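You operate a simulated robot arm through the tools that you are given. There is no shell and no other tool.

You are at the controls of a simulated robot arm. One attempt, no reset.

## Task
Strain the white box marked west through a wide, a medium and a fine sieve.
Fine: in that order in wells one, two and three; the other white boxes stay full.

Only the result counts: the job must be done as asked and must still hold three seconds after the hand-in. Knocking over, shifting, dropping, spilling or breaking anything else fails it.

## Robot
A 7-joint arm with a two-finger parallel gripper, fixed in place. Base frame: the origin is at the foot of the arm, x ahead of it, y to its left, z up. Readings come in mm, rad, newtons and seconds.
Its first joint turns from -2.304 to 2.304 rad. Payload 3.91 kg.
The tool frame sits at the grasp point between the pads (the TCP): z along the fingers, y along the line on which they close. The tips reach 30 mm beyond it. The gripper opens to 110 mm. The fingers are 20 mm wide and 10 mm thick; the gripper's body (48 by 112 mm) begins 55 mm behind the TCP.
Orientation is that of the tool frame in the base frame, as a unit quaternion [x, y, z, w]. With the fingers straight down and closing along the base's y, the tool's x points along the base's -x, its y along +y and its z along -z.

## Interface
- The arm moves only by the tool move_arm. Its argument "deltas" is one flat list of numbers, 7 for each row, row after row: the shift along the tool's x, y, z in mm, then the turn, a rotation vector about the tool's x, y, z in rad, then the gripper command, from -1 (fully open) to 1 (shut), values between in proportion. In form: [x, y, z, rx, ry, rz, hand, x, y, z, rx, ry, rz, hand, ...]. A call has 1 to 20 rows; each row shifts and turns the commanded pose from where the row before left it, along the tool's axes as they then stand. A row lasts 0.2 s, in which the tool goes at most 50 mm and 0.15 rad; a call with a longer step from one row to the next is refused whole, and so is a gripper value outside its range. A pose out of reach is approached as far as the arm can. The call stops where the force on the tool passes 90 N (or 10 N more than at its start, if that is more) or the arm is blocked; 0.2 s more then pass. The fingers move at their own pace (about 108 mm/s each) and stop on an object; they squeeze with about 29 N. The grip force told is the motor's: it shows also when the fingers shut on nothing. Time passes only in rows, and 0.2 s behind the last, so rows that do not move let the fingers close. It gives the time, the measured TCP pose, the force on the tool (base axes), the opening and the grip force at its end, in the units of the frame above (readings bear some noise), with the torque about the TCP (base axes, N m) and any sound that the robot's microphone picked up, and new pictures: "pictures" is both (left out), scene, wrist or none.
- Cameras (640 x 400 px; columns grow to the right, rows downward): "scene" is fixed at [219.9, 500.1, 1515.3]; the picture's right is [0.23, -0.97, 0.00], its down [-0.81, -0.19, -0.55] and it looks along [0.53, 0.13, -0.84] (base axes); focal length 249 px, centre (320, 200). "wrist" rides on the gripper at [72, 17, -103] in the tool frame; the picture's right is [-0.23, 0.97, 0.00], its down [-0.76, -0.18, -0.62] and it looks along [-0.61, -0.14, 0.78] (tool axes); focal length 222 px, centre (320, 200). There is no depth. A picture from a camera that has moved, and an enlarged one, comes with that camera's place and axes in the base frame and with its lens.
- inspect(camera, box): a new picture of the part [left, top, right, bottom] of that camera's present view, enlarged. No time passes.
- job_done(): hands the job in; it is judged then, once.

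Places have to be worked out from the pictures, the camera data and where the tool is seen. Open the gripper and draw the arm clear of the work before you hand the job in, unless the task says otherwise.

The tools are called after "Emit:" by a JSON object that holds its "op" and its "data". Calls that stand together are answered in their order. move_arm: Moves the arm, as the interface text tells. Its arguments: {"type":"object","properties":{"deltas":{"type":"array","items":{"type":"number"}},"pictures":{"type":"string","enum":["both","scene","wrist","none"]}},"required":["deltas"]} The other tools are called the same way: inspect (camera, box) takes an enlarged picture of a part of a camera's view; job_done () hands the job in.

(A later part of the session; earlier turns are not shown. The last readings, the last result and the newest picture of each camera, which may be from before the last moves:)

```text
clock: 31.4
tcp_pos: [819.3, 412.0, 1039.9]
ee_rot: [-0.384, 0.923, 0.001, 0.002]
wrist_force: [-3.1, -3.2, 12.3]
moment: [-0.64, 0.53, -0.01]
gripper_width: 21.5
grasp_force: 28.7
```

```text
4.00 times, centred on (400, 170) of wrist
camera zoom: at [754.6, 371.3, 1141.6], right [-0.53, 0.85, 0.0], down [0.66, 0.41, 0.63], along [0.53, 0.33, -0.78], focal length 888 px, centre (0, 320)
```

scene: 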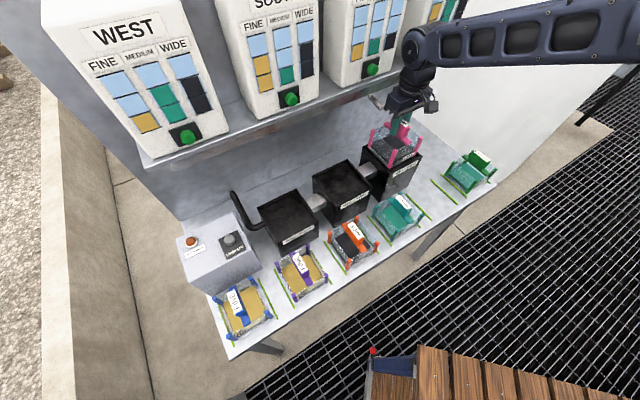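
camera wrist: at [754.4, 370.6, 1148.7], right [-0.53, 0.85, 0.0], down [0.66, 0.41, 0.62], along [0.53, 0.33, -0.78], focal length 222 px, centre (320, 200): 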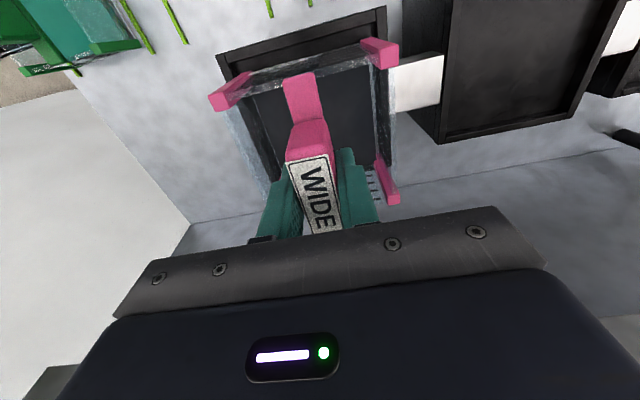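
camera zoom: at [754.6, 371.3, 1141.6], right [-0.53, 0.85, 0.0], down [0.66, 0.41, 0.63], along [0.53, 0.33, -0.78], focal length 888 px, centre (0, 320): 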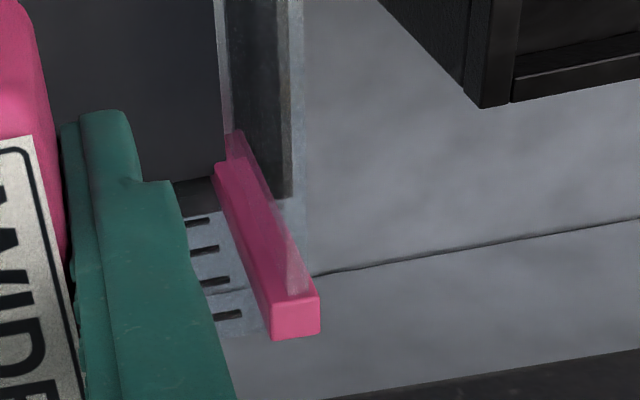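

The sieve stands within the rim on all sides. I release it and rise straight up.

Emit:
{"op": "move_arm", "data": {"deltas": [0, 0, 0, 0, 0, 0, 0.3, 0, 0, 0, 0, 0, 0, -0.1, 0, 0, 0, 0, 0, 0, -0.2, 0, 0, -15, 0, 0, 0, -0.2, 0, 0, -25, 0, 0, 0, -0.2, 0, 0, -30, 0, 0, 0, -0.2, 0, 0, -30, 0, 0, 0, -0.2], "pictures": "both"}}

Emit:
{"op": "inspect", "data": {"camera": "scene", "box": [350, 110, 440, 200]}}

Emit:
{"op": "inspect", "data": {"camera": "wrist", "box": [200, 20, 460, 220]}}

```text
clock: 33.0
tcp_pos: [817.0, 413.0, 1137.6]
ee_rot: [-0.384, 0.923, 0.001, 0.0]
wrist_force: [0.6, 0.1, 0.2]
moment: [-0.01, 0.01, -0.03]
gripper_width: 66.1
grasp_force: 0.0
camera wrist: at [753.1, 371.3, 1240.1], right [-0.53, 0.85, 0.0], down [0.66, 0.41, 0.62], along [0.53, 0.33, -0.78], focal length 222 px, centre (320, 200)
```

scene: 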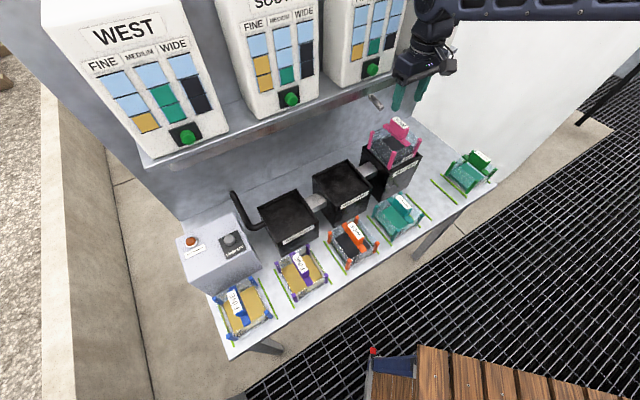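
wrist: 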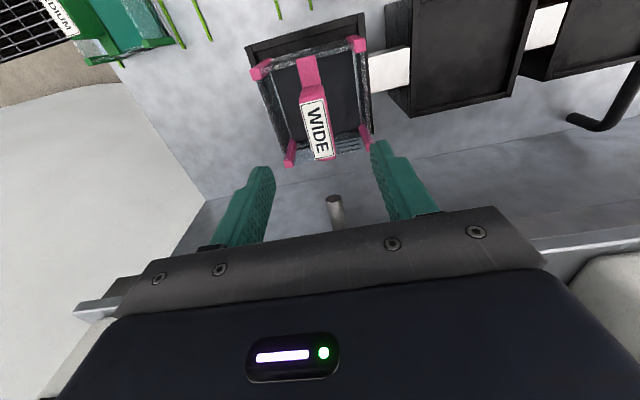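

```text
4.44 times, centred on (395, 155) of scene
camera zoom: at [219.9, 500.1, 1515.3], right [0.23, -0.97, 0.0], down [-0.81, -0.19, -0.55], along [0.53, 0.13, -0.84], focal length 1105 px, centre (-13, 400)
```

zoom: 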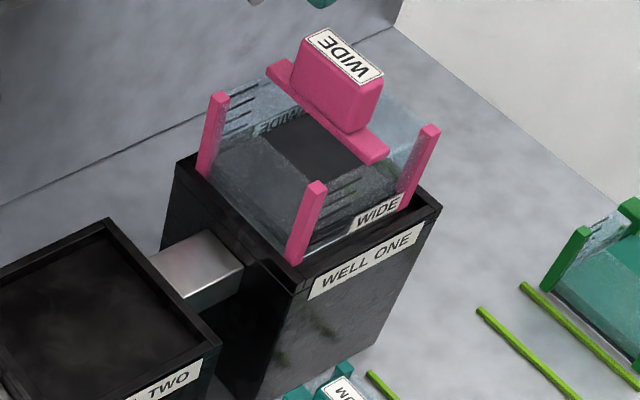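

```text
2.00 times, centred on (330, 120) of wrist
camera zoom: at [753.1, 371.3, 1240.1], right [-0.53, 0.85, 0.0], down [0.66, 0.41, 0.62], along [0.53, 0.33, -0.78], focal length 444 px, centre (300, 360)
```

zoom: 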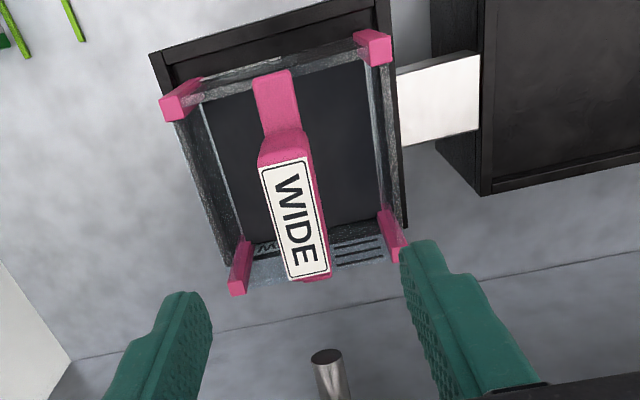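

Pink WIDE stands level in well one. Next I go above the teal MEDIUM sieve (est. r≈218, n≈717).

Emit:
{"op": "move_arm", "data": {"deltas": [38.2, 0, 0, 0, 0, 0, -0.2, 38.2, 10, 0, 0, 0, 0, -0.2, 38.2, 28, 0, 0, 0, 0, -0.2, 38.2, 29.7, 0, 0, 0, 0, -0.2, 0, 0, 39, 0, 0, 0, -0.2, 0, 0, 39, 0, 0, 0, -0.2, 0, 0, 39, 0, 0, 0, -0.2, 0, 0, 0, 0, 0, 0, -0.2], "pictures": "both"}}

Emit:
{"op": "inspect", "data": {"camera": "wrist", "box": [220, 80, 420, 230]}}

```text
clock: 34.8
tcp_pos: [660.7, 352.2, 1020.7]
ee_rot: [-0.384, 0.923, 0.002, 0.001]
wrist_force: [1.1, -0.4, 0.7]
moment: [-0.02, 0.02, 0.0]
gripper_width: 66.4
grasp_force: 0.0
camera wrist: at [596.9, 311.6, 1123.2], right [-0.53, 0.85, 0.0], down [0.66, 0.41, 0.62], along [0.53, 0.33, -0.78], focal length 222 px, centre (320, 200)
```

scene: 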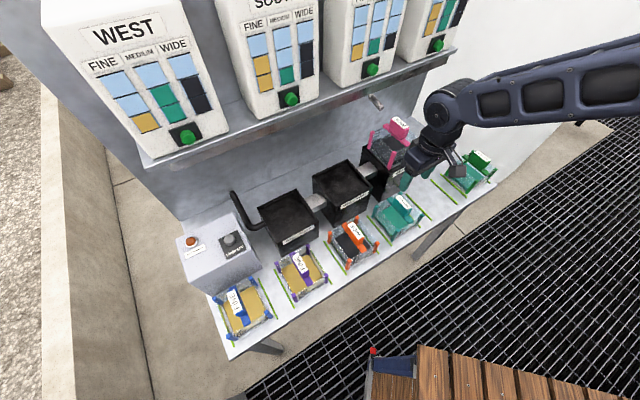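
wrist: 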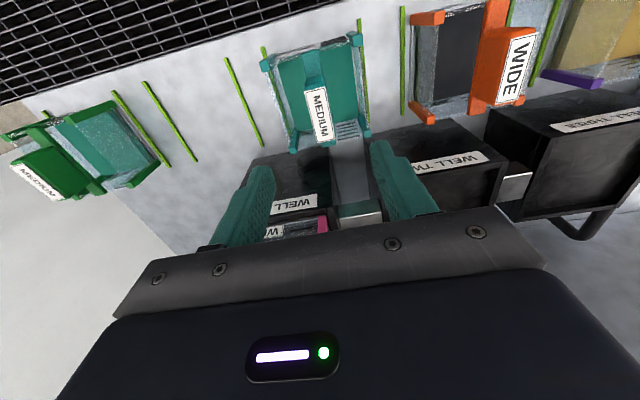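

```text
2.67 times, centred on (320, 155) of wrist
camera zoom: at [596.9, 311.6, 1123.2], right [-0.53, 0.85, 0.0], down [0.66, 0.41, 0.62], along [0.53, 0.33, -0.78], focal length 592 px, centre (320, 320)
```

zoom: 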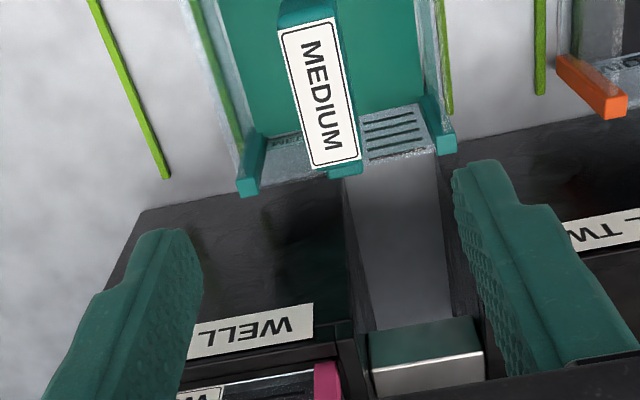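

Teal handle computes to r≈217.7, n≈715.5, nearly under the TCP (218.1, 716.2). I descend to z≈889 in the same manner.

Emit:
{"op": "move_arm", "data": {"deltas": [0.7, 0.4, 25, 0, 0, 0, -0.2, 0, 0, 25, 0, 0, 0, -0.2, 0, 0, 25, 0, 0, 0, -0.2, 0, 0, 25, 0, 0, 0, -0.2, 0, 0, 15, 0, 0, 0, -0.2, 0, 0, 0, 0, 0, 0, -0.2], "pictures": "wrist"}}

Emit:
{"op": "inspect", "data": {"camera": "wrist", "box": [200, 80, 440, 230]}}

```text
clock: 36.2
tcp_pos: [662.3, 351.8, 906.1]
ee_rot: [-0.383, 0.924, 0.001, 0.0]
wrist_force: [0.2, 0.2, -0.5]
moment: [-0.04, -0.01, 0.0]
gripper_width: 66.1
grasp_force: 0.0
camera wrist: at [598.3, 310.9, 1008.3], right [-0.53, 0.85, 0.0], down [0.66, 0.41, 0.62], along [0.53, 0.33, -0.78], focal length 222 px, centre (320, 200)
```

wrist: 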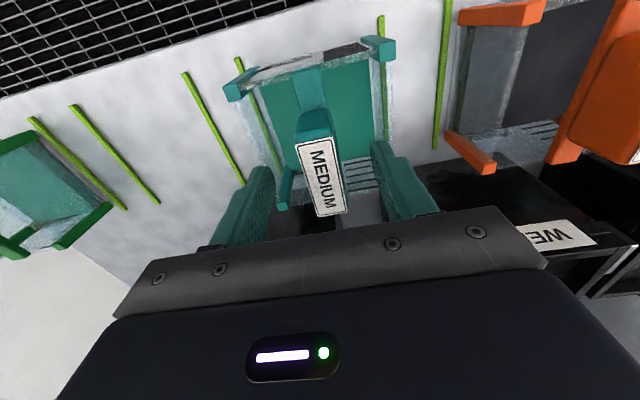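

```text
2.67 times, centred on (320, 155) of wrist
camera zoom: at [598.3, 310.9, 1008.3], right [-0.53, 0.85, 0.0], down [0.66, 0.41, 0.62], along [0.53, 0.33, -0.78], focal length 592 px, centre (320, 320)
```

zoom: 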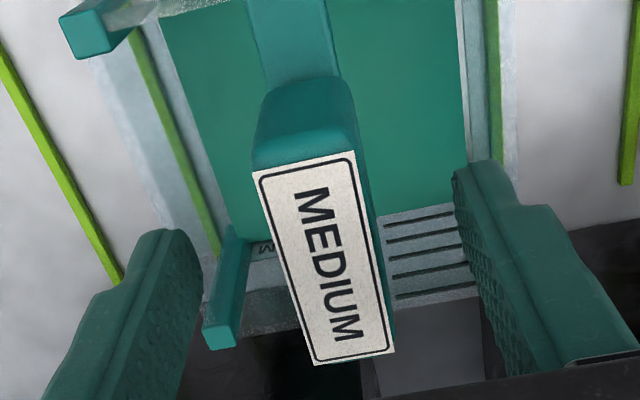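

The handle is ~2 mm off; I make the small correction, descend 16 mm and close.

Emit:
{"op": "move_arm", "data": {"deltas": [1.5, 2, 0, 0, 0, 0, -0.2, 0, 0, 16, 0, 0, 0, -0.2, 0, 0, 0, 0, 0, 0, 1, 0, 0, 0, 0, 0, 0, 1, 0, 0, 0, 0, 0, 0, 1], "pictures": "both"}}

Emit:
{"op": "inspect", "data": {"camera": "wrist", "box": [200, 80, 440, 230]}}

```text
clock: 37.4
tcp_pos: [659.9, 349.3, 890.8]
ee_rot: [-0.383, 0.924, 0.001, 0.0]
wrist_force: [-0.3, -0.7, 2.9]
moment: [-0.12, -0.13, -0.08]
gripper_width: 21.6
grasp_force: 29.1
camera wrist: at [595.7, 309.5, 993.6], right [-0.53, 0.85, 0.0], down [0.66, 0.41, 0.62], along [0.53, 0.33, -0.78], focal length 222 px, centre (320, 200)
```

scene: 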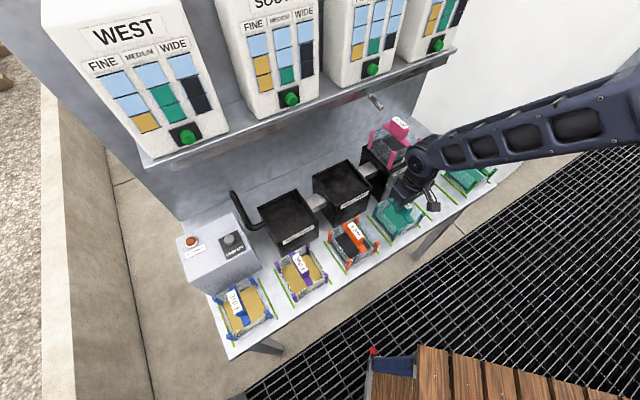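
wrist: 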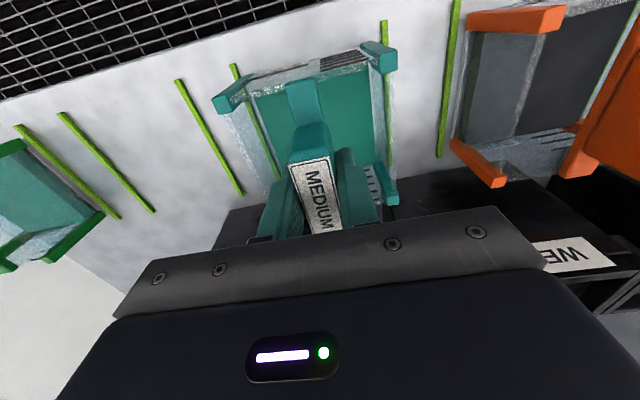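

```text
2.67 times, centred on (320, 155) of wrist
camera zoom: at [595.7, 309.5, 993.6], right [-0.53, 0.85, 0.0], down [0.66, 0.41, 0.62], along [0.53, 0.33, -0.78], focal length 592 px, centre (320, 320)
```

zoom: 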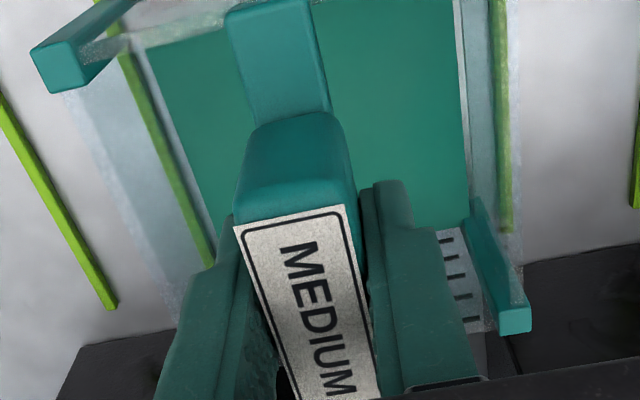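

Teal MEDIUM is held. I lift it 175 mm, move along the row to r≈102 first (avoiding the pink sieve), then deeper over well two.

Emit:
{"op": "move_arm", "data": {"deltas": [0, 0, -10, 0, 0, 0, 1, 0, 0, -25, 0, 0, 0, 1, 0, 0, -35, 0, 0, 0, 1, 0, 0, -35, 0, 0, 0, 1, 0, 0, -35, 0, 0, 0, 1, 0, 0, -35, 0, 0, 0, 1, 0, 29.4, 0, 0, 0, 0, 1, 0, 29.4, 0, 0, 0, 0, 1, 0, 29.4, 0, 0, 0, 0, 1, 0, 29.4, 0, 0, 0, 0, 1, -30, 0, 0, 0, 0, 0, 1, -30, 0, 0, 0, 0, 0, 1, -30, 0, 0, 0, 0, 0, 1, 0, 0, 0, 0, 0, 0, 1], "pictures": "both"}}

```text
clock: 40.4
tcp_pos: [639.1, 498.7, 1066.0]
ee_rot: [-0.384, 0.924, 0.001, 0.001]
wrist_force: [0.1, 0.4, -1.0]
moment: [-0.01, 0.0, 0.05]
gripper_width: 21.7
grasp_force: 28.7
camera wrist: at [574.9, 457.8, 1168.4], right [-0.53, 0.85, 0.0], down [0.66, 0.41, 0.62], along [0.53, 0.33, -0.78], focal length 222 px, centre (320, 200)
```

scene: 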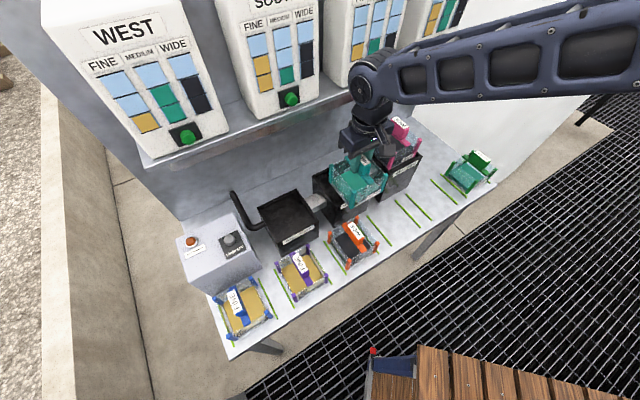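
wrist: 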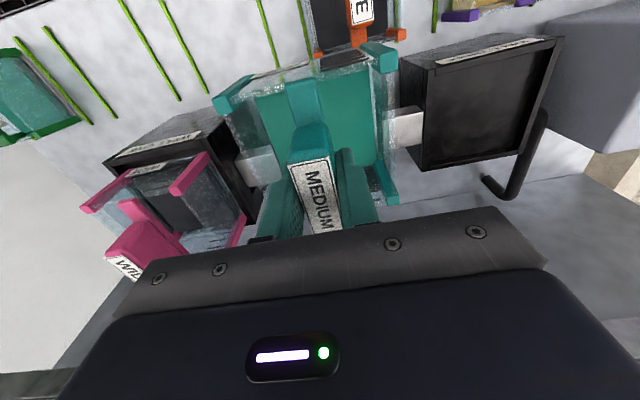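

I go 62 mm deeper over well two and lower to ~20 mm above the rim, then check alignment.

Emit:
{"op": "move_arm", "data": {"deltas": [-31, 0, 0, 0, 0, 0, 1, -31, 0, 0, 0, 0, 0, 1, 0, 0, 12, 0, 0, 0, 1, 0, 0, 12, 0, 0, 0, 1, 0, 0, 0, 0, 0, 0, 1], "pictures": "both"}}

Emit:
{"op": "inspect", "data": {"camera": "wrist", "box": [190, 0, 450, 140]}}

Emit:
{"op": "inspect", "data": {"camera": "scene", "box": [290, 110, 410, 230]}}

```text
clock: 41.6
tcp_pos: [684.1, 541.6, 1042.4]
ee_rot: [-0.383, 0.924, 0.002, 0.0]
wrist_force: [-0.2, 0.3, -1.9]
moment: [0.0, 0.0, 0.0]
gripper_width: 21.7
grasp_force: 29.1
camera wrist: at [620.5, 501.5, 1143.7], right [-0.53, 0.85, 0.0], down [0.66, 0.41, 0.62], along [0.53, 0.33, -0.78], focal length 222 px, centre (320, 200)
```

scene: 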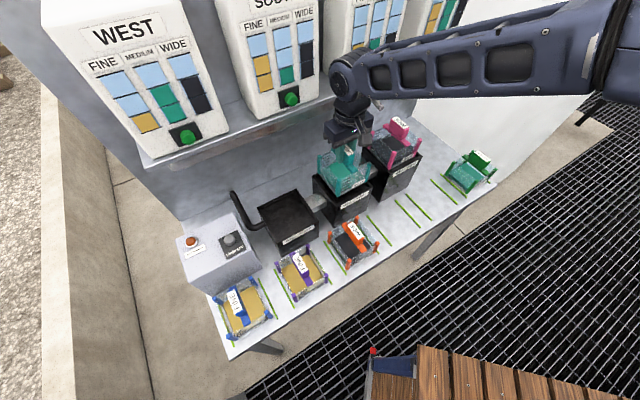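
wrist: 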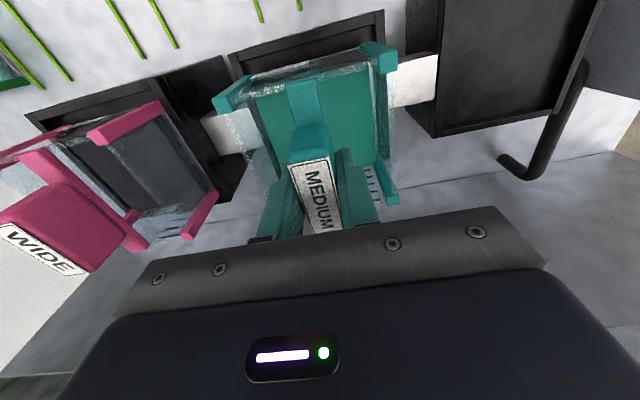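

```text
2.46 times, centred on (320, 70) of wrist
camera zoom: at [620.5, 501.5, 1143.7], right [-0.53, 0.85, 0.0], down [0.66, 0.41, 0.62], along [0.53, 0.33, -0.78], focal length 547 px, centre (320, 520)
```

zoom: 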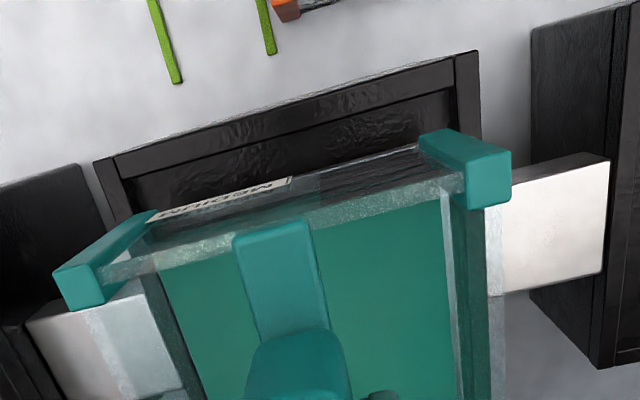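

```text
3.33 times, centred on (350, 170) of scene
camera zoom: at [219.9, 500.1, 1515.3], right [0.23, -0.97, 0.0], down [-0.81, -0.19, -0.55], along [0.53, 0.13, -0.84], focal length 829 px, centre (220, 300)
```

zoom: 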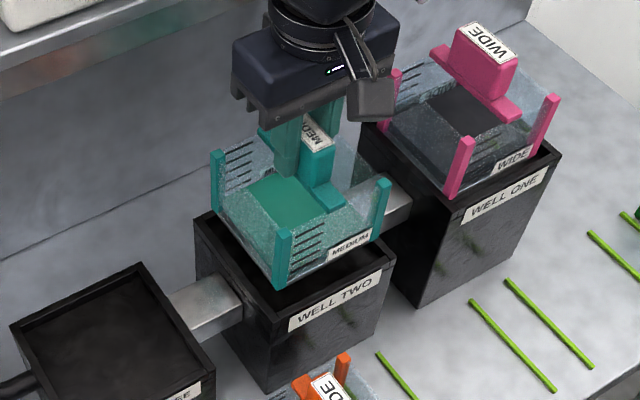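

Aligned within ~2 mm. I lower 24 mm then check the force.

Emit:
{"op": "move_arm", "data": {"deltas": [0, 1, 10, 0, 0, 0, 1, 0, 0, 8, 0, 0, 0, 1, 0, 0, 6, 0, 0, 0, 1, 0, 0, 0, 0, 0, 0, 1], "pictures": "wrist"}}

Emit:
{"op": "inspect", "data": {"camera": "wrist", "box": [190, 0, 450, 140]}}

```text
clock: 42.6
tcp_pos: [683.8, 542.9, 1017.3]
ee_rot: [-0.383, 0.924, 0.001, 0.0]
wrist_force: [0.0, 0.4, -1.4]
moment: [-0.02, 0.0, 0.03]
gripper_width: 21.7
grasp_force: 29.2
camera wrist: at [619.4, 502.3, 1119.9], right [-0.53, 0.85, 0.0], down [0.66, 0.41, 0.62], along [0.53, 0.33, -0.78], focal length 222 px, centre (320, 200)
```

wrist: 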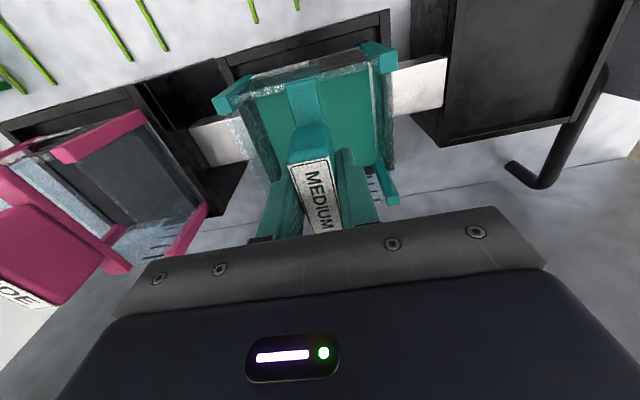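

```text
2.46 times, centred on (320, 70) of wrist
camera zoom: at [619.4, 502.3, 1119.9], right [-0.53, 0.85, 0.0], down [0.66, 0.41, 0.62], along [0.53, 0.33, -0.78], focal length 547 px, centre (320, 520)
```

zoom: 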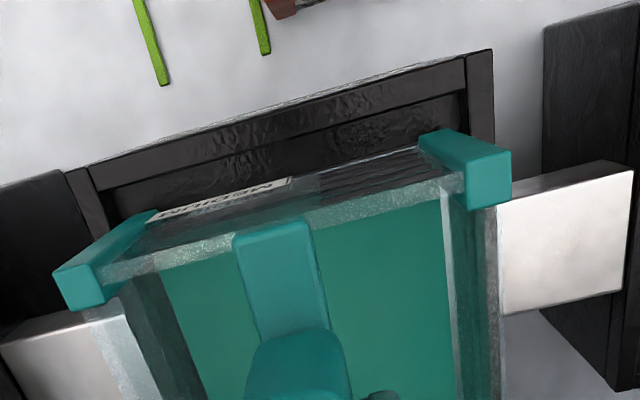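

Inside the rim with balanced gaps, no contact yet. Lower 4 mm more.

Emit:
{"op": "move_arm", "data": {"deltas": [0, 0, 2, 0, 0, 0, 1, 0, 0, 2, 0, 0, 0, 1, 0, 0, 0, 0, 0, 0, 1], "pictures": "none"}}

```text
clock: 43.4
tcp_pos: [682.4, 542.9, 1014.8]
ee_rot: [-0.383, 0.924, 0.001, 0.003]
wrist_force: [6.5, 6.0, 22.9]
moment: [-0.27, -0.44, 0.17]
gripper_width: 22.4
grasp_force: 29.2
```

Contact at ~24 N, mostly on the front side. I check the pictures before releasing.

Emit:
{"op": "inspect", "data": {"camera": "wrist", "box": [190, 0, 450, 140]}}

Emit:
{"op": "inspect", "data": {"camera": "scene", "box": [300, 130, 400, 230]}}

```text
2.46 times, centred on (320, 70) of wrist
camera zoom: at [618.4, 501.7, 1117.4], right [-0.53, 0.85, 0.0], down [0.66, 0.41, 0.63], along [0.53, 0.33, -0.78], focal length 547 px, centre (320, 520)
```

zoom: 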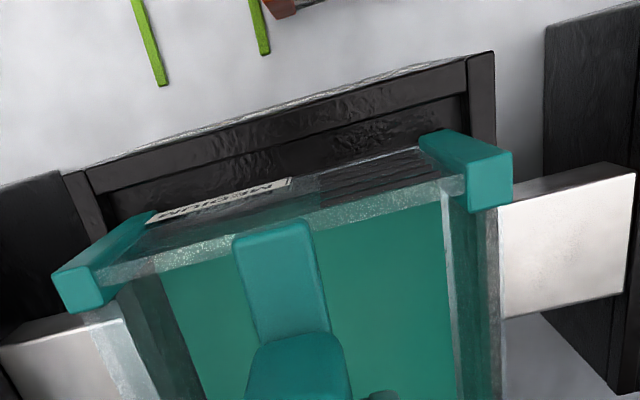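

```text
4.00 times, centred on (350, 180) of scene
camera zoom: at [219.9, 500.1, 1515.3], right [0.23, -0.97, 0.0], down [-0.81, -0.19, -0.55], along [0.53, 0.13, -0.84], focal length 995 px, centre (200, 280)
```

zoom: 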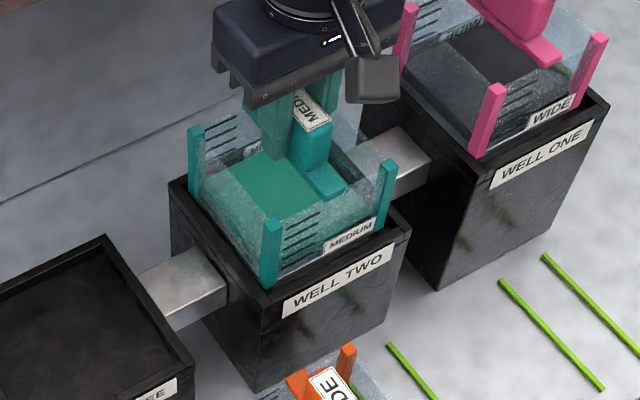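

The sieve is inside the recess on all sides. I ease 1 mm up, release and rise.

Emit:
{"op": "move_arm", "data": {"deltas": [0, 0, -1, 0, 0, 0, 1, 0, 0, 0, 0, 0, 0, 0.3, 0, 0, 0, 0, 0, 0, -0.1, 0, 0, 0, 0, 0, 0, -0.2, 0, 0, -15, 0, 0, 0, -0.2, 0, 0, -30, 0, 0, 0, -0.2, 0, 0, -35, 0, 0, 0, -0.2, 0, 0, -35, 0, 0, 0, -0.2], "pictures": "both"}}

Emit:
{"op": "inspect", "data": {"camera": "scene", "box": [300, 130, 400, 230]}}

Emit:
{"op": "inspect", "data": {"camera": "wrist", "box": [200, 20, 460, 220]}}

```text
clock: 45.2
tcp_pos: [684.6, 543.1, 1130.3]
ee_rot: [-0.384, 0.923, 0.001, 0.001]
wrist_force: [0.5, -0.9, -0.5]
moment: [-0.02, 0.0, 0.0]
gripper_width: 66.1
grasp_force: 0.1
camera wrist: at [620.8, 502.9, 1232.7], right [-0.53, 0.85, 0.0], down [0.66, 0.41, 0.62], along [0.53, 0.33, -0.78], focal length 222 px, centre (320, 200)
```

scene: 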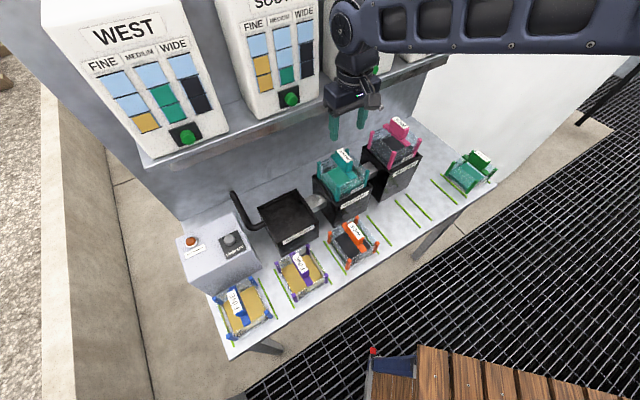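
wrist: 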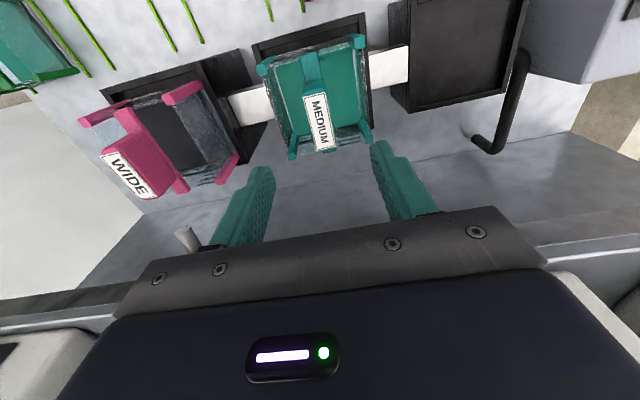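

```text
4.00 times, centred on (350, 180) of scene
camera zoom: at [219.9, 500.1, 1515.3], right [0.23, -0.97, 0.0], down [-0.81, -0.19, -0.55], along [0.53, 0.13, -0.84], focal length 995 px, centre (200, 280)
```

zoom: 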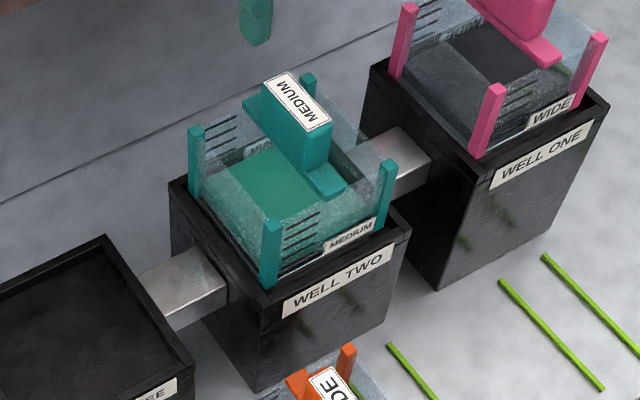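

```text
2.00 times, centred on (330, 120) of wrist
camera zoom: at [620.8, 502.9, 1232.7], right [-0.53, 0.85, 0.0], down [0.66, 0.41, 0.62], along [0.53, 0.33, -0.78], focal length 444 px, centre (300, 360)
```

zoom: 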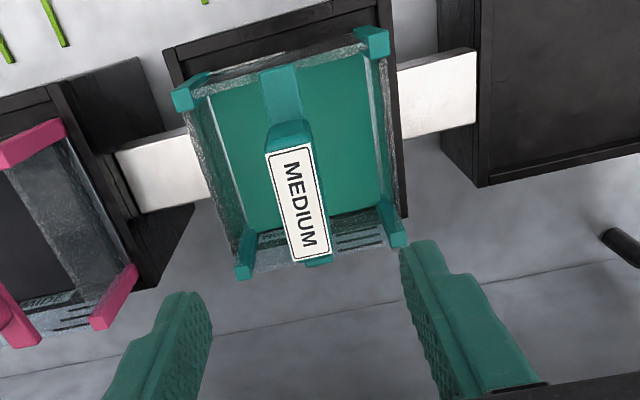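

Teal MEDIUM stands level in well two. Next, above the purple FINE sieve (est. r≈-130, n≈717).

Emit:
{"op": "move_arm", "data": {"deltas": [25.2, 38.3, 0, 0, 0, 0, -0.2, 25.2, 38.3, 0, 0, 0, 0, -0.2, 25.2, 38.3, 0, 0, 0, 0, -0.2, 25.2, 38.3, 0, 0, 0, 0, -0.2, 25.2, 38.3, 0, 0, 0, 0, -0.2, 25.2, 38.3, 0, 0, 0, 0, -0.2, 0, 0, 37, 0, 0, 0, -0.2, 0, 0, 37, 0, 0, 0, -0.2, 0, 0, 36, 0, 0, 0, -0.2, 0, 0, 0, 0, 0, 0, -0.2], "pictures": "both"}}

Emit:
{"op": "inspect", "data": {"camera": "wrist", "box": [220, 80, 420, 230]}}

```text
clock: 47.4
tcp_pos: [411.0, 596.4, 1018.0]
ee_rot: [-0.383, 0.924, 0.002, 0.0]
wrist_force: [0.1, 0.8, 0.0]
moment: [-0.01, -0.01, 0.0]
gripper_width: 66.0
grasp_force: 0.1
camera wrist: at [347.1, 555.9, 1120.7], right [-0.53, 0.85, 0.0], down [0.66, 0.41, 0.62], along [0.53, 0.33, -0.78], focal length 222 px, centre (320, 200)
```

scene: 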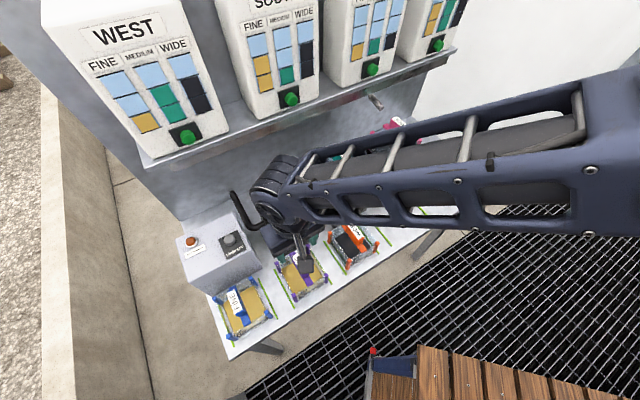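
wrist: 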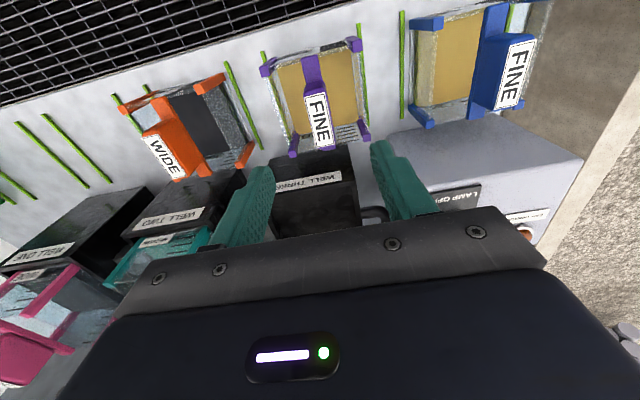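

```text
2.67 times, centred on (320, 155) of wrist
camera zoom: at [347.1, 555.9, 1120.7], right [-0.53, 0.85, 0.0], down [0.66, 0.41, 0.62], along [0.53, 0.33, -0.78], focal length 592 px, centre (320, 320)
```

zoom: 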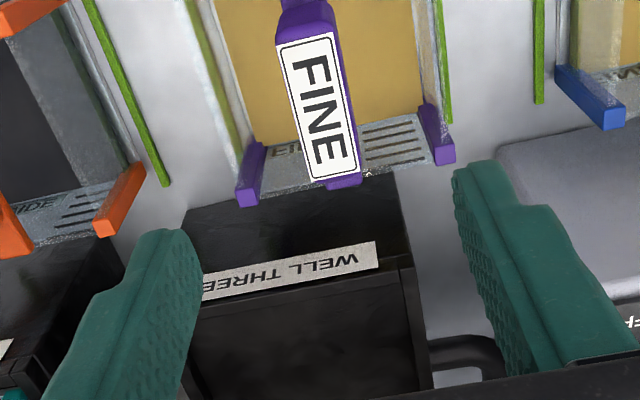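

Purple handle computes to about (r -132, n 716); I shift slightly and descend to just above grasp height for a check.

Emit:
{"op": "move_arm", "data": {"deltas": [-2.5, 1.4, 23, 0, 0, 0, -0.2, 0, 0, 25, 0, 0, 0, -0.2, 0, 0, 25, 0, 0, 0, -0.2, 0, 0, 25, 0, 0, 0, -0.2, 0, 0, 14, 0, 0, 0, -0.2, 0, 0, 0, 0, 0, 0, -0.2], "pictures": "wrist"}}

Emit:
{"op": "inspect", "data": {"camera": "wrist", "box": [200, 80, 440, 230]}}

```text
clock: 48.8
tcp_pos: [413.2, 600.6, 907.5]
ee_rot: [-0.384, 0.923, 0.001, 0.001]
wrist_force: [0.3, -0.1, -0.3]
moment: [0.0, 0.0, 0.01]
gripper_width: 65.7
grasp_force: 0.0
camera wrist: at [349.3, 560.8, 1010.4], right [-0.53, 0.85, 0.0], down [0.66, 0.41, 0.62], along [0.53, 0.33, -0.78], focal length 222 px, centre (320, 200)
```

wrist: 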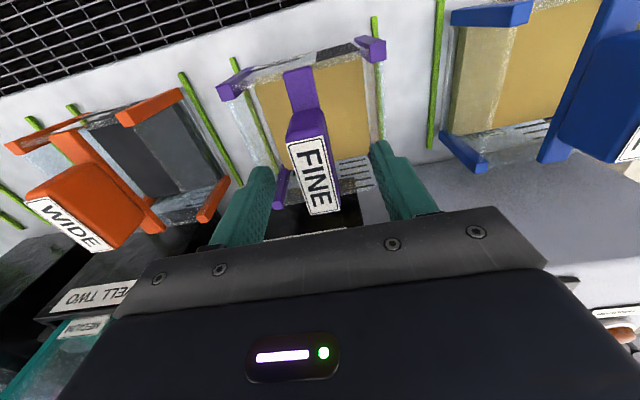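

```text
2.67 times, centred on (320, 155) of wrist
camera zoom: at [349.3, 560.8, 1010.4], right [-0.53, 0.85, 0.0], down [0.66, 0.41, 0.62], along [0.53, 0.33, -0.78], focal length 592 px, centre (320, 320)
```

zoom: 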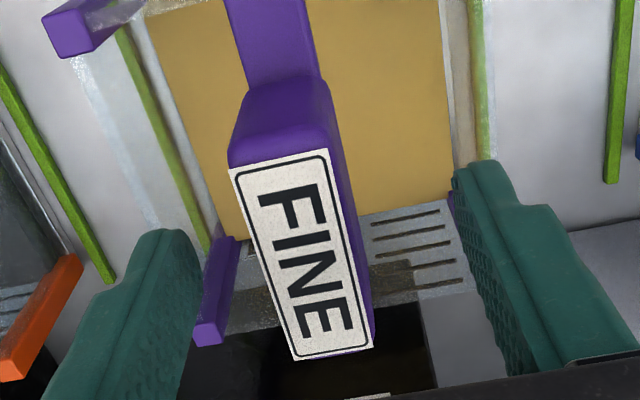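

The handle is ~3 mm to +r and slightly nearer; I correct, descend 18 mm and close.

Emit:
{"op": "move_arm", "data": {"deltas": [2.5, -2.8, 0, 0, 0, 0, -0.2, 0, 0, 17.5, 0, 0, 0, -0.2, 0, 0, 0, 0, 0, 0, 1, 0, 0, 0, 0, 0, 0, 1, 0, 0, 0, 0, 0, 0, 1], "pictures": "both"}}

Emit:
{"op": "inspect", "data": {"camera": "wrist", "box": [200, 80, 440, 230]}}

```text
clock: 50.0
tcp_pos: [413.5, 595.3, 891.2]
ee_rot: [-0.382, 0.924, 0.002, 0.001]
wrist_force: [-0.7, 1.6, 2.4]
moment: [0.14, -0.21, 0.06]
gripper_width: 21.7
grasp_force: 29.2
camera wrist: at [349.7, 554.9, 993.5], right [-0.53, 0.85, 0.0], down [0.66, 0.41, 0.62], along [0.53, 0.33, -0.78], focal length 222 px, centre (320, 200)
```

scene: 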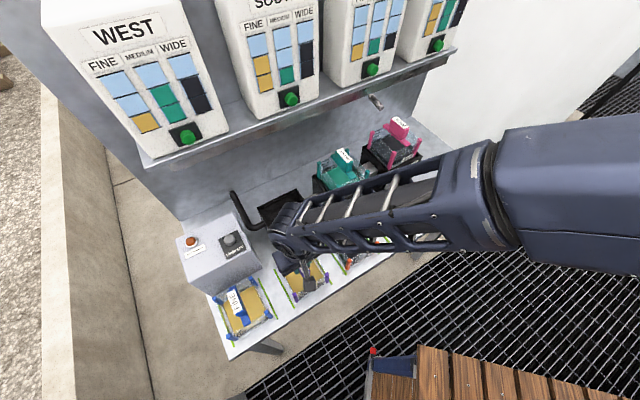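
wrist: 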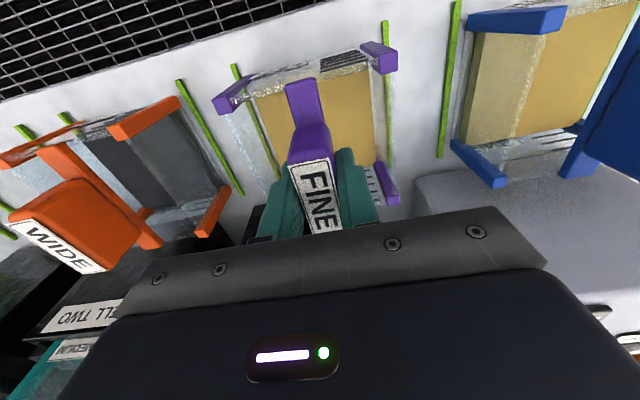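

```text
2.67 times, centred on (320, 155) of wrist
camera zoom: at [349.7, 554.9, 993.5], right [-0.53, 0.85, 0.0], down [0.66, 0.41, 0.62], along [0.53, 0.33, -0.78], focal length 592 px, centre (320, 320)
```

zoom: 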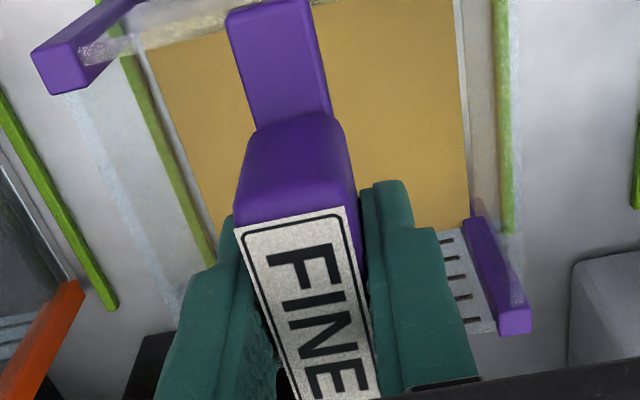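

Purple FINE is held. I lift 140 mm, move to r≈-89 first (away from the control box), then deeper over well three.

Emit:
{"op": "move_arm", "data": {"deltas": [0, 0, -10, 0, 0, 0, 1, 0, 0, -25, 0, 0, 0, 1, 0, 0, -35, 0, 0, 0, 1, 0, 0, -35, 0, 0, 0, 1, 0, 0, -35, 0, 0, 0, 1, 0, -20, 0, 0, 0, 0, 1, 0, -20, 0, 0, 0, 0, 1, -30, 0, 0, 0, 0, 0, 1, -30, 0, 0, 0, 0, 0, 1, -30, 0, 0, 0, 0, 0, 1, -30, 0, 0, 0, 0, 0, 1, -30, 0, 0, 0, 0, 0, 1, -2, 0, 0, 0, 0, 0, 1, 0, 0, 0, 0, 0, 0, 1], "pictures": "both"}}

Emit:
{"op": "inspect", "data": {"camera": "wrist", "box": [190, 0, 450, 140]}}

```text
clock: 53.0
tcp_pos: [551.2, 676.5, 1029.8]
ee_rot: [-0.384, 0.923, 0.002, 0.0]
wrist_force: [0.3, -0.3, -2.1]
moment: [0.02, 0.03, -0.01]
gripper_width: 21.8
grasp_force: 29.2
camera wrist: at [486.7, 635.6, 1132.9], right [-0.53, 0.85, 0.0], down [0.66, 0.41, 0.62], along [0.53, 0.33, -0.78], focal length 222 px, centre (320, 200)
```

scene: 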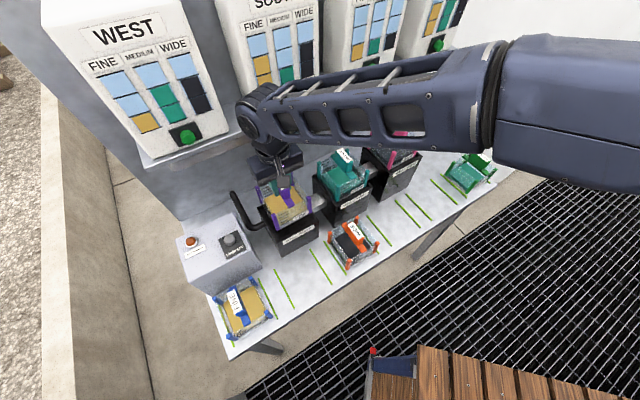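
wrist: 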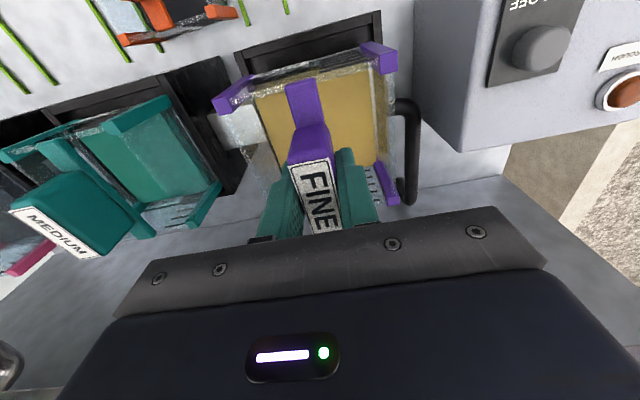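

```text
2.46 times, centred on (320, 70) of wrist
camera zoom: at [486.7, 635.6, 1132.9], right [-0.53, 0.85, 0.0], down [0.66, 0.41, 0.62], along [0.53, 0.33, -0.78], focal length 547 px, centre (320, 520)
```

zoom: 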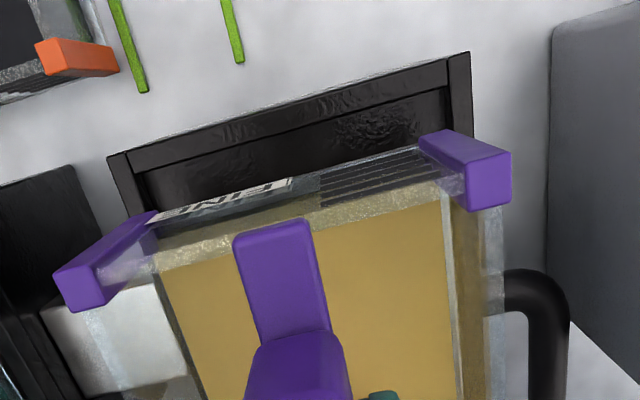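

Aligned to ~2 mm; I shift 2 mm, then lower 34 mm and check.

Emit:
{"op": "move_arm", "data": {"deltas": [0, 2, 10, 0, 0, 0, 1, 0, 0, 10, 0, 0, 0, 1, 0, 0, 8, 0, 0, 0, 1, 0, 0, 6, 0, 0, 0, 1, 0, 0, 0, 0, 0, 0, 1], "pictures": "wrist"}}

Emit:
{"op": "inspect", "data": {"camera": "wrist", "box": [190, 0, 450, 140]}}

```text
clock: 54.2
tcp_pos: [548.8, 678.6, 995.2]
ee_rot: [-0.383, 0.924, 0.002, 0.001]
wrist_force: [-0.3, 0.1, -1.9]
moment: [0.01, 0.03, 0.02]
gripper_width: 21.8
grasp_force: 28.9
camera wrist: at [485.4, 638.0, 1098.2], right [-0.53, 0.85, 0.0], down [0.66, 0.41, 0.62], along [0.53, 0.33, -0.78], focal length 222 px, centre (320, 200)
```

wrist: 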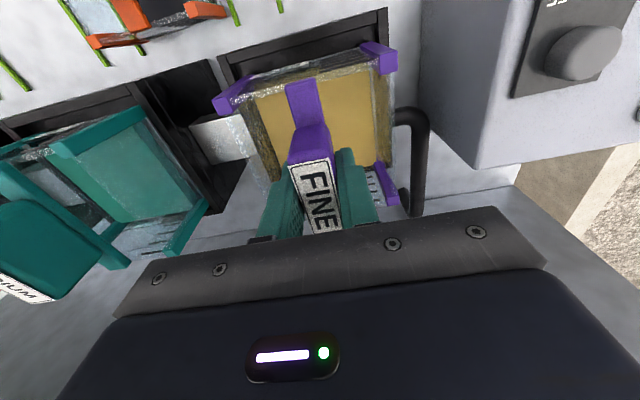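

```text
2.46 times, centred on (320, 70) of wrist
camera zoom: at [485.4, 638.0, 1098.2], right [-0.53, 0.85, 0.0], down [0.66, 0.41, 0.62], along [0.53, 0.33, -0.78], focal length 547 px, centre (320, 520)
```

zoom: 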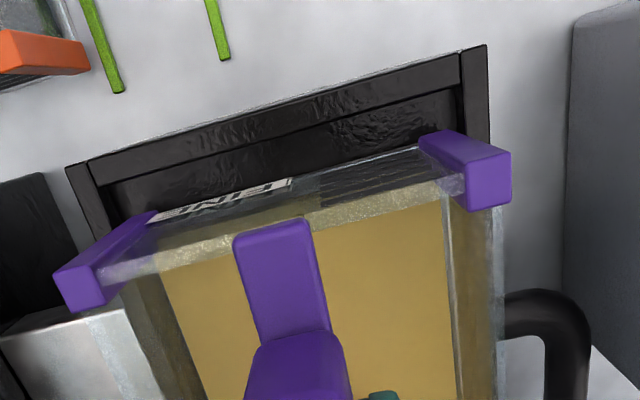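

No contact yet, gaps balanced. I lower 5 mm more in small steps.

Emit:
{"op": "move_arm", "data": {"deltas": [0, 0, 2.5, 0, 0, 0, 1, 0, 0, 2.5, 0, 0, 0, 1, 0, 0, 0, 0, 0, 0, 1], "pictures": "none"}}

```text
clock: 55.0
tcp_pos: [549.5, 677.1, 989.8]
ee_rot: [-0.383, 0.924, 0.002, 0.001]
wrist_force: [-1.1, 0.0, -0.6]
moment: [-0.06, -0.05, -0.04]
gripper_width: 21.7
grasp_force: 29.2
```

Weight just beginning to be relieved; 2 mm more.

Emit:
{"op": "move_arm", "data": {"deltas": [0, 0, 1.5, 0, 0, 0, 1, 0, 0, 0, 0, 0, 0, 1], "pictures": "none"}}

```text
clock: 55.6
tcp_pos: [548.7, 678.3, 990.9]
ee_rot: [-0.384, 0.923, 0.002, 0.001]
wrist_force: [1.2, 1.4, 14.5]
moment: [-0.52, 0.32, 0.02]
gripper_width: 21.8
grasp_force: 29.2
```

The sieve has contacted the floor (14.5 N). I check the view, then release and rise.

Emit:
{"op": "inspect", "data": {"camera": "wrist", "box": [190, 0, 450, 140]}}

Emit:
{"op": "move_arm", "data": {"deltas": [0, 0, 0, 0, 0, 0, 0.3, 0, 0, 0, 0, 0, 0, -0.1, 0, 0, 0, 0, 0, 0, -0.2, 0, 0, -15, 0, 0, 0, -0.2, 0, 0, -30, 0, 0, 0, -0.2, 0, 0, -35, 0, 0, 0, -0.2, 0, 0, -35, 0, 0, 0, -0.2], "pictures": "both"}}

Emit:
{"op": "inspect", "data": {"camera": "wrist", "box": [200, 20, 460, 220]}}

```text
2.46 times, centred on (320, 70) of wrist
camera zoom: at [484.6, 636.9, 1093.3], right [-0.53, 0.85, 0.0], down [0.66, 0.41, 0.63], along [0.53, 0.33, -0.78], focal length 547 px, centre (320, 520)
```

zoom: 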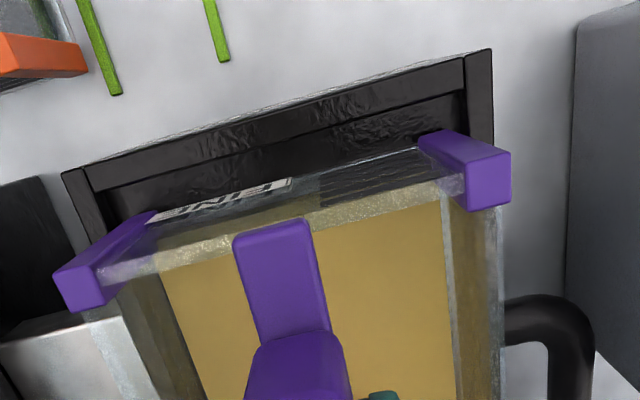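

```text
clock: 57.2
tcp_pos: [548.1, 676.6, 1105.6]
ee_rot: [-0.383, 0.924, 0.001, 0.001]
wrist_force: [-0.1, 0.4, -0.5]
moment: [-0.03, -0.02, -0.05]
gripper_width: 65.9
grasp_force: 0.1
camera wrist: at [483.9, 636.6, 1206.7], right [-0.53, 0.85, 0.0], down [0.66, 0.41, 0.62], along [0.53, 0.33, -0.78], focal length 222 px, centre (320, 200)
```

scene: 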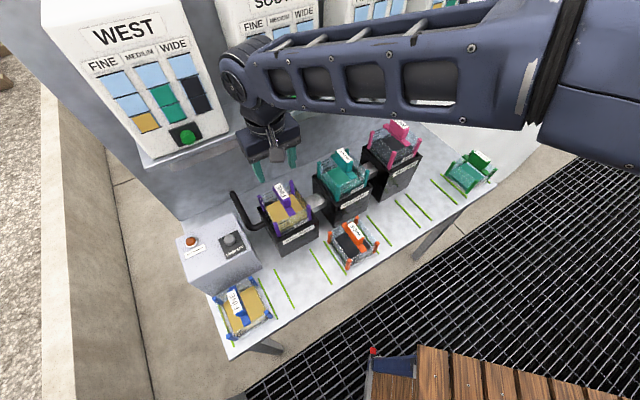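
wrist: 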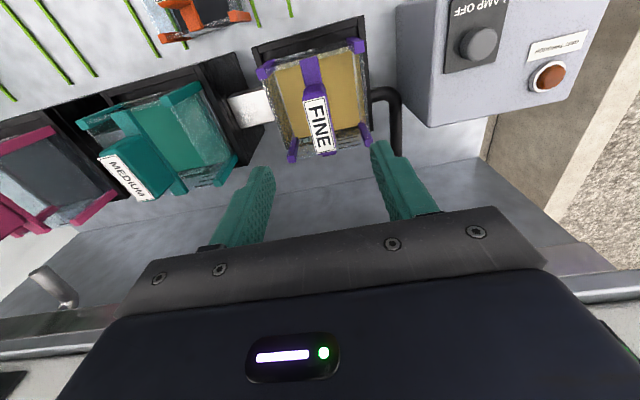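

```text
2.00 times, centred on (330, 120) of wrist
camera zoom: at [483.9, 636.6, 1206.7], right [-0.53, 0.85, 0.0], down [0.66, 0.41, 0.62], along [0.53, 0.33, -0.78], focal length 444 px, centre (300, 360)
```

zoom: 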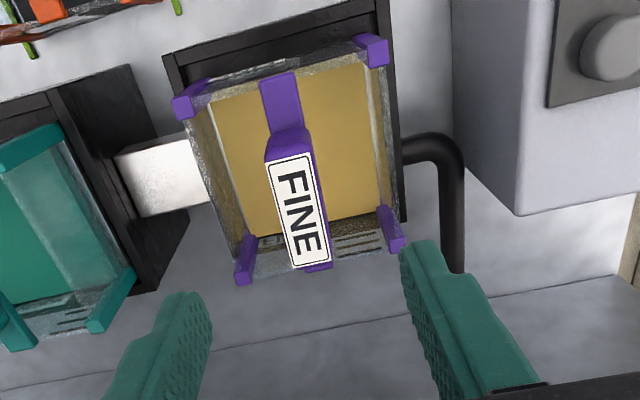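

All three sieves are seated. Before pressing, I look closely at the meshes in the wells for any tear or odd filling.

Emit:
{"op": "inspect", "data": {"camera": "wrist", "box": [255, 35, 375, 165]}}

Emit:
{"op": "inspect", "data": {"camera": "wrist", "box": [70, 80, 240, 210]}}

Emit:
{"op": "inspect", "data": {"camera": "scene", "box": [245, 120, 435, 270]}}

Emit:
{"op": "inspect", "data": {"camera": "scene", "box": [255, 175, 325, 255]}}

Emit:
{"op": "inspect", "data": {"camera": "scene", "box": [130, 90, 230, 170]}}

```text
3.08 times, centred on (315, 100) of wrist
camera zoom: at [483.9, 636.6, 1206.7], right [-0.53, 0.85, 0.0], down [0.66, 0.41, 0.62], along [0.53, 0.33, -0.78], focal length 684 px, centre (335, 508)
```

zoom: 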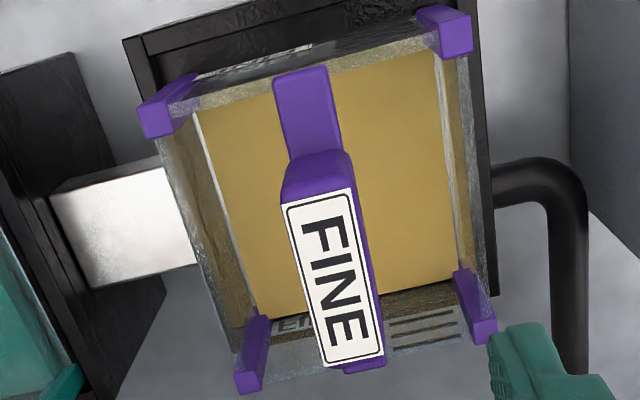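

```text
3.08 times, centred on (155, 145) of wrist
camera zoom: at [483.9, 636.6, 1206.7], right [-0.53, 0.85, 0.0], down [0.66, 0.41, 0.62], along [0.53, 0.33, -0.78], focal length 684 px, centre (828, 369)
```

zoom: 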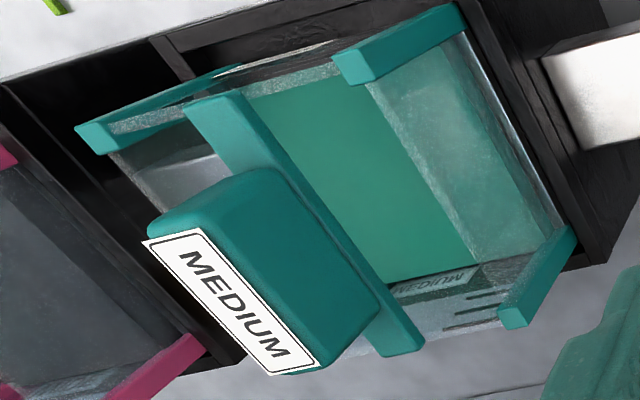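

```text
2.67 times, centred on (340, 195) of scene
camera zoom: at [219.9, 500.1, 1515.3], right [0.23, -0.97, 0.0], down [-0.81, -0.19, -0.55], along [0.53, 0.13, -0.84], focal length 663 px, centre (267, 213)
```

zoom: 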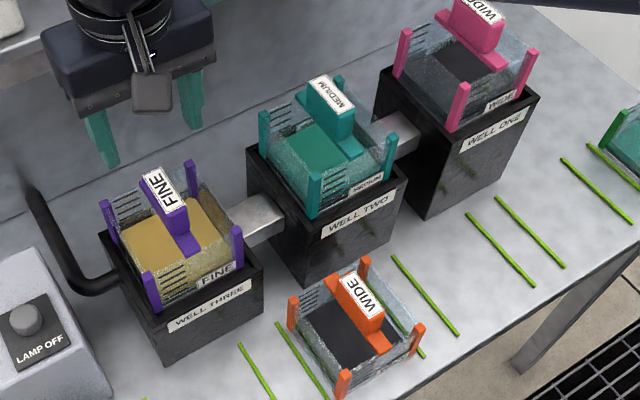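

```text
5.00 times, centred on (290, 215) of scene
camera zoom: at [219.9, 500.1, 1515.3], right [0.23, -0.97, 0.0], down [-0.81, -0.19, -0.55], along [0.53, 0.13, -0.84], focal length 1243 px, centre (470, 125)
```

zoom: 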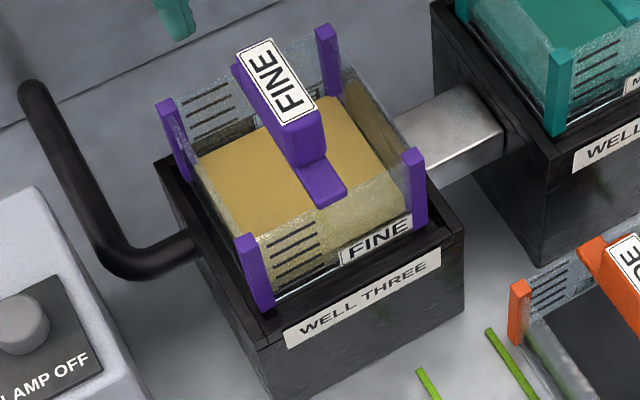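

```text
5.00 times, centred on (180, 130) of scene
camera zoom: at [219.9, 500.1, 1515.3], right [0.23, -0.97, 0.0], down [-0.81, -0.19, -0.55], along [0.53, 0.13, -0.84], focal length 1243 px, centre (1020, 550)
```

zoom: 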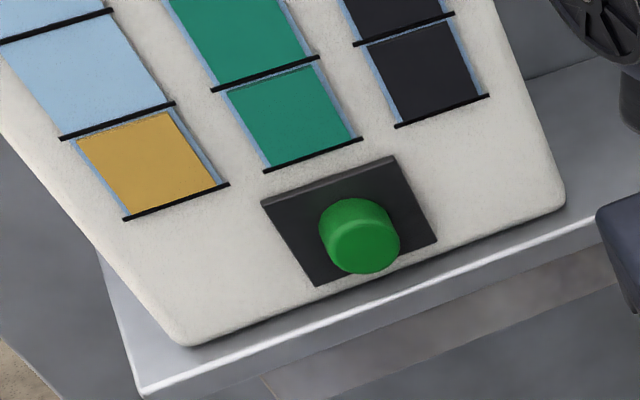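

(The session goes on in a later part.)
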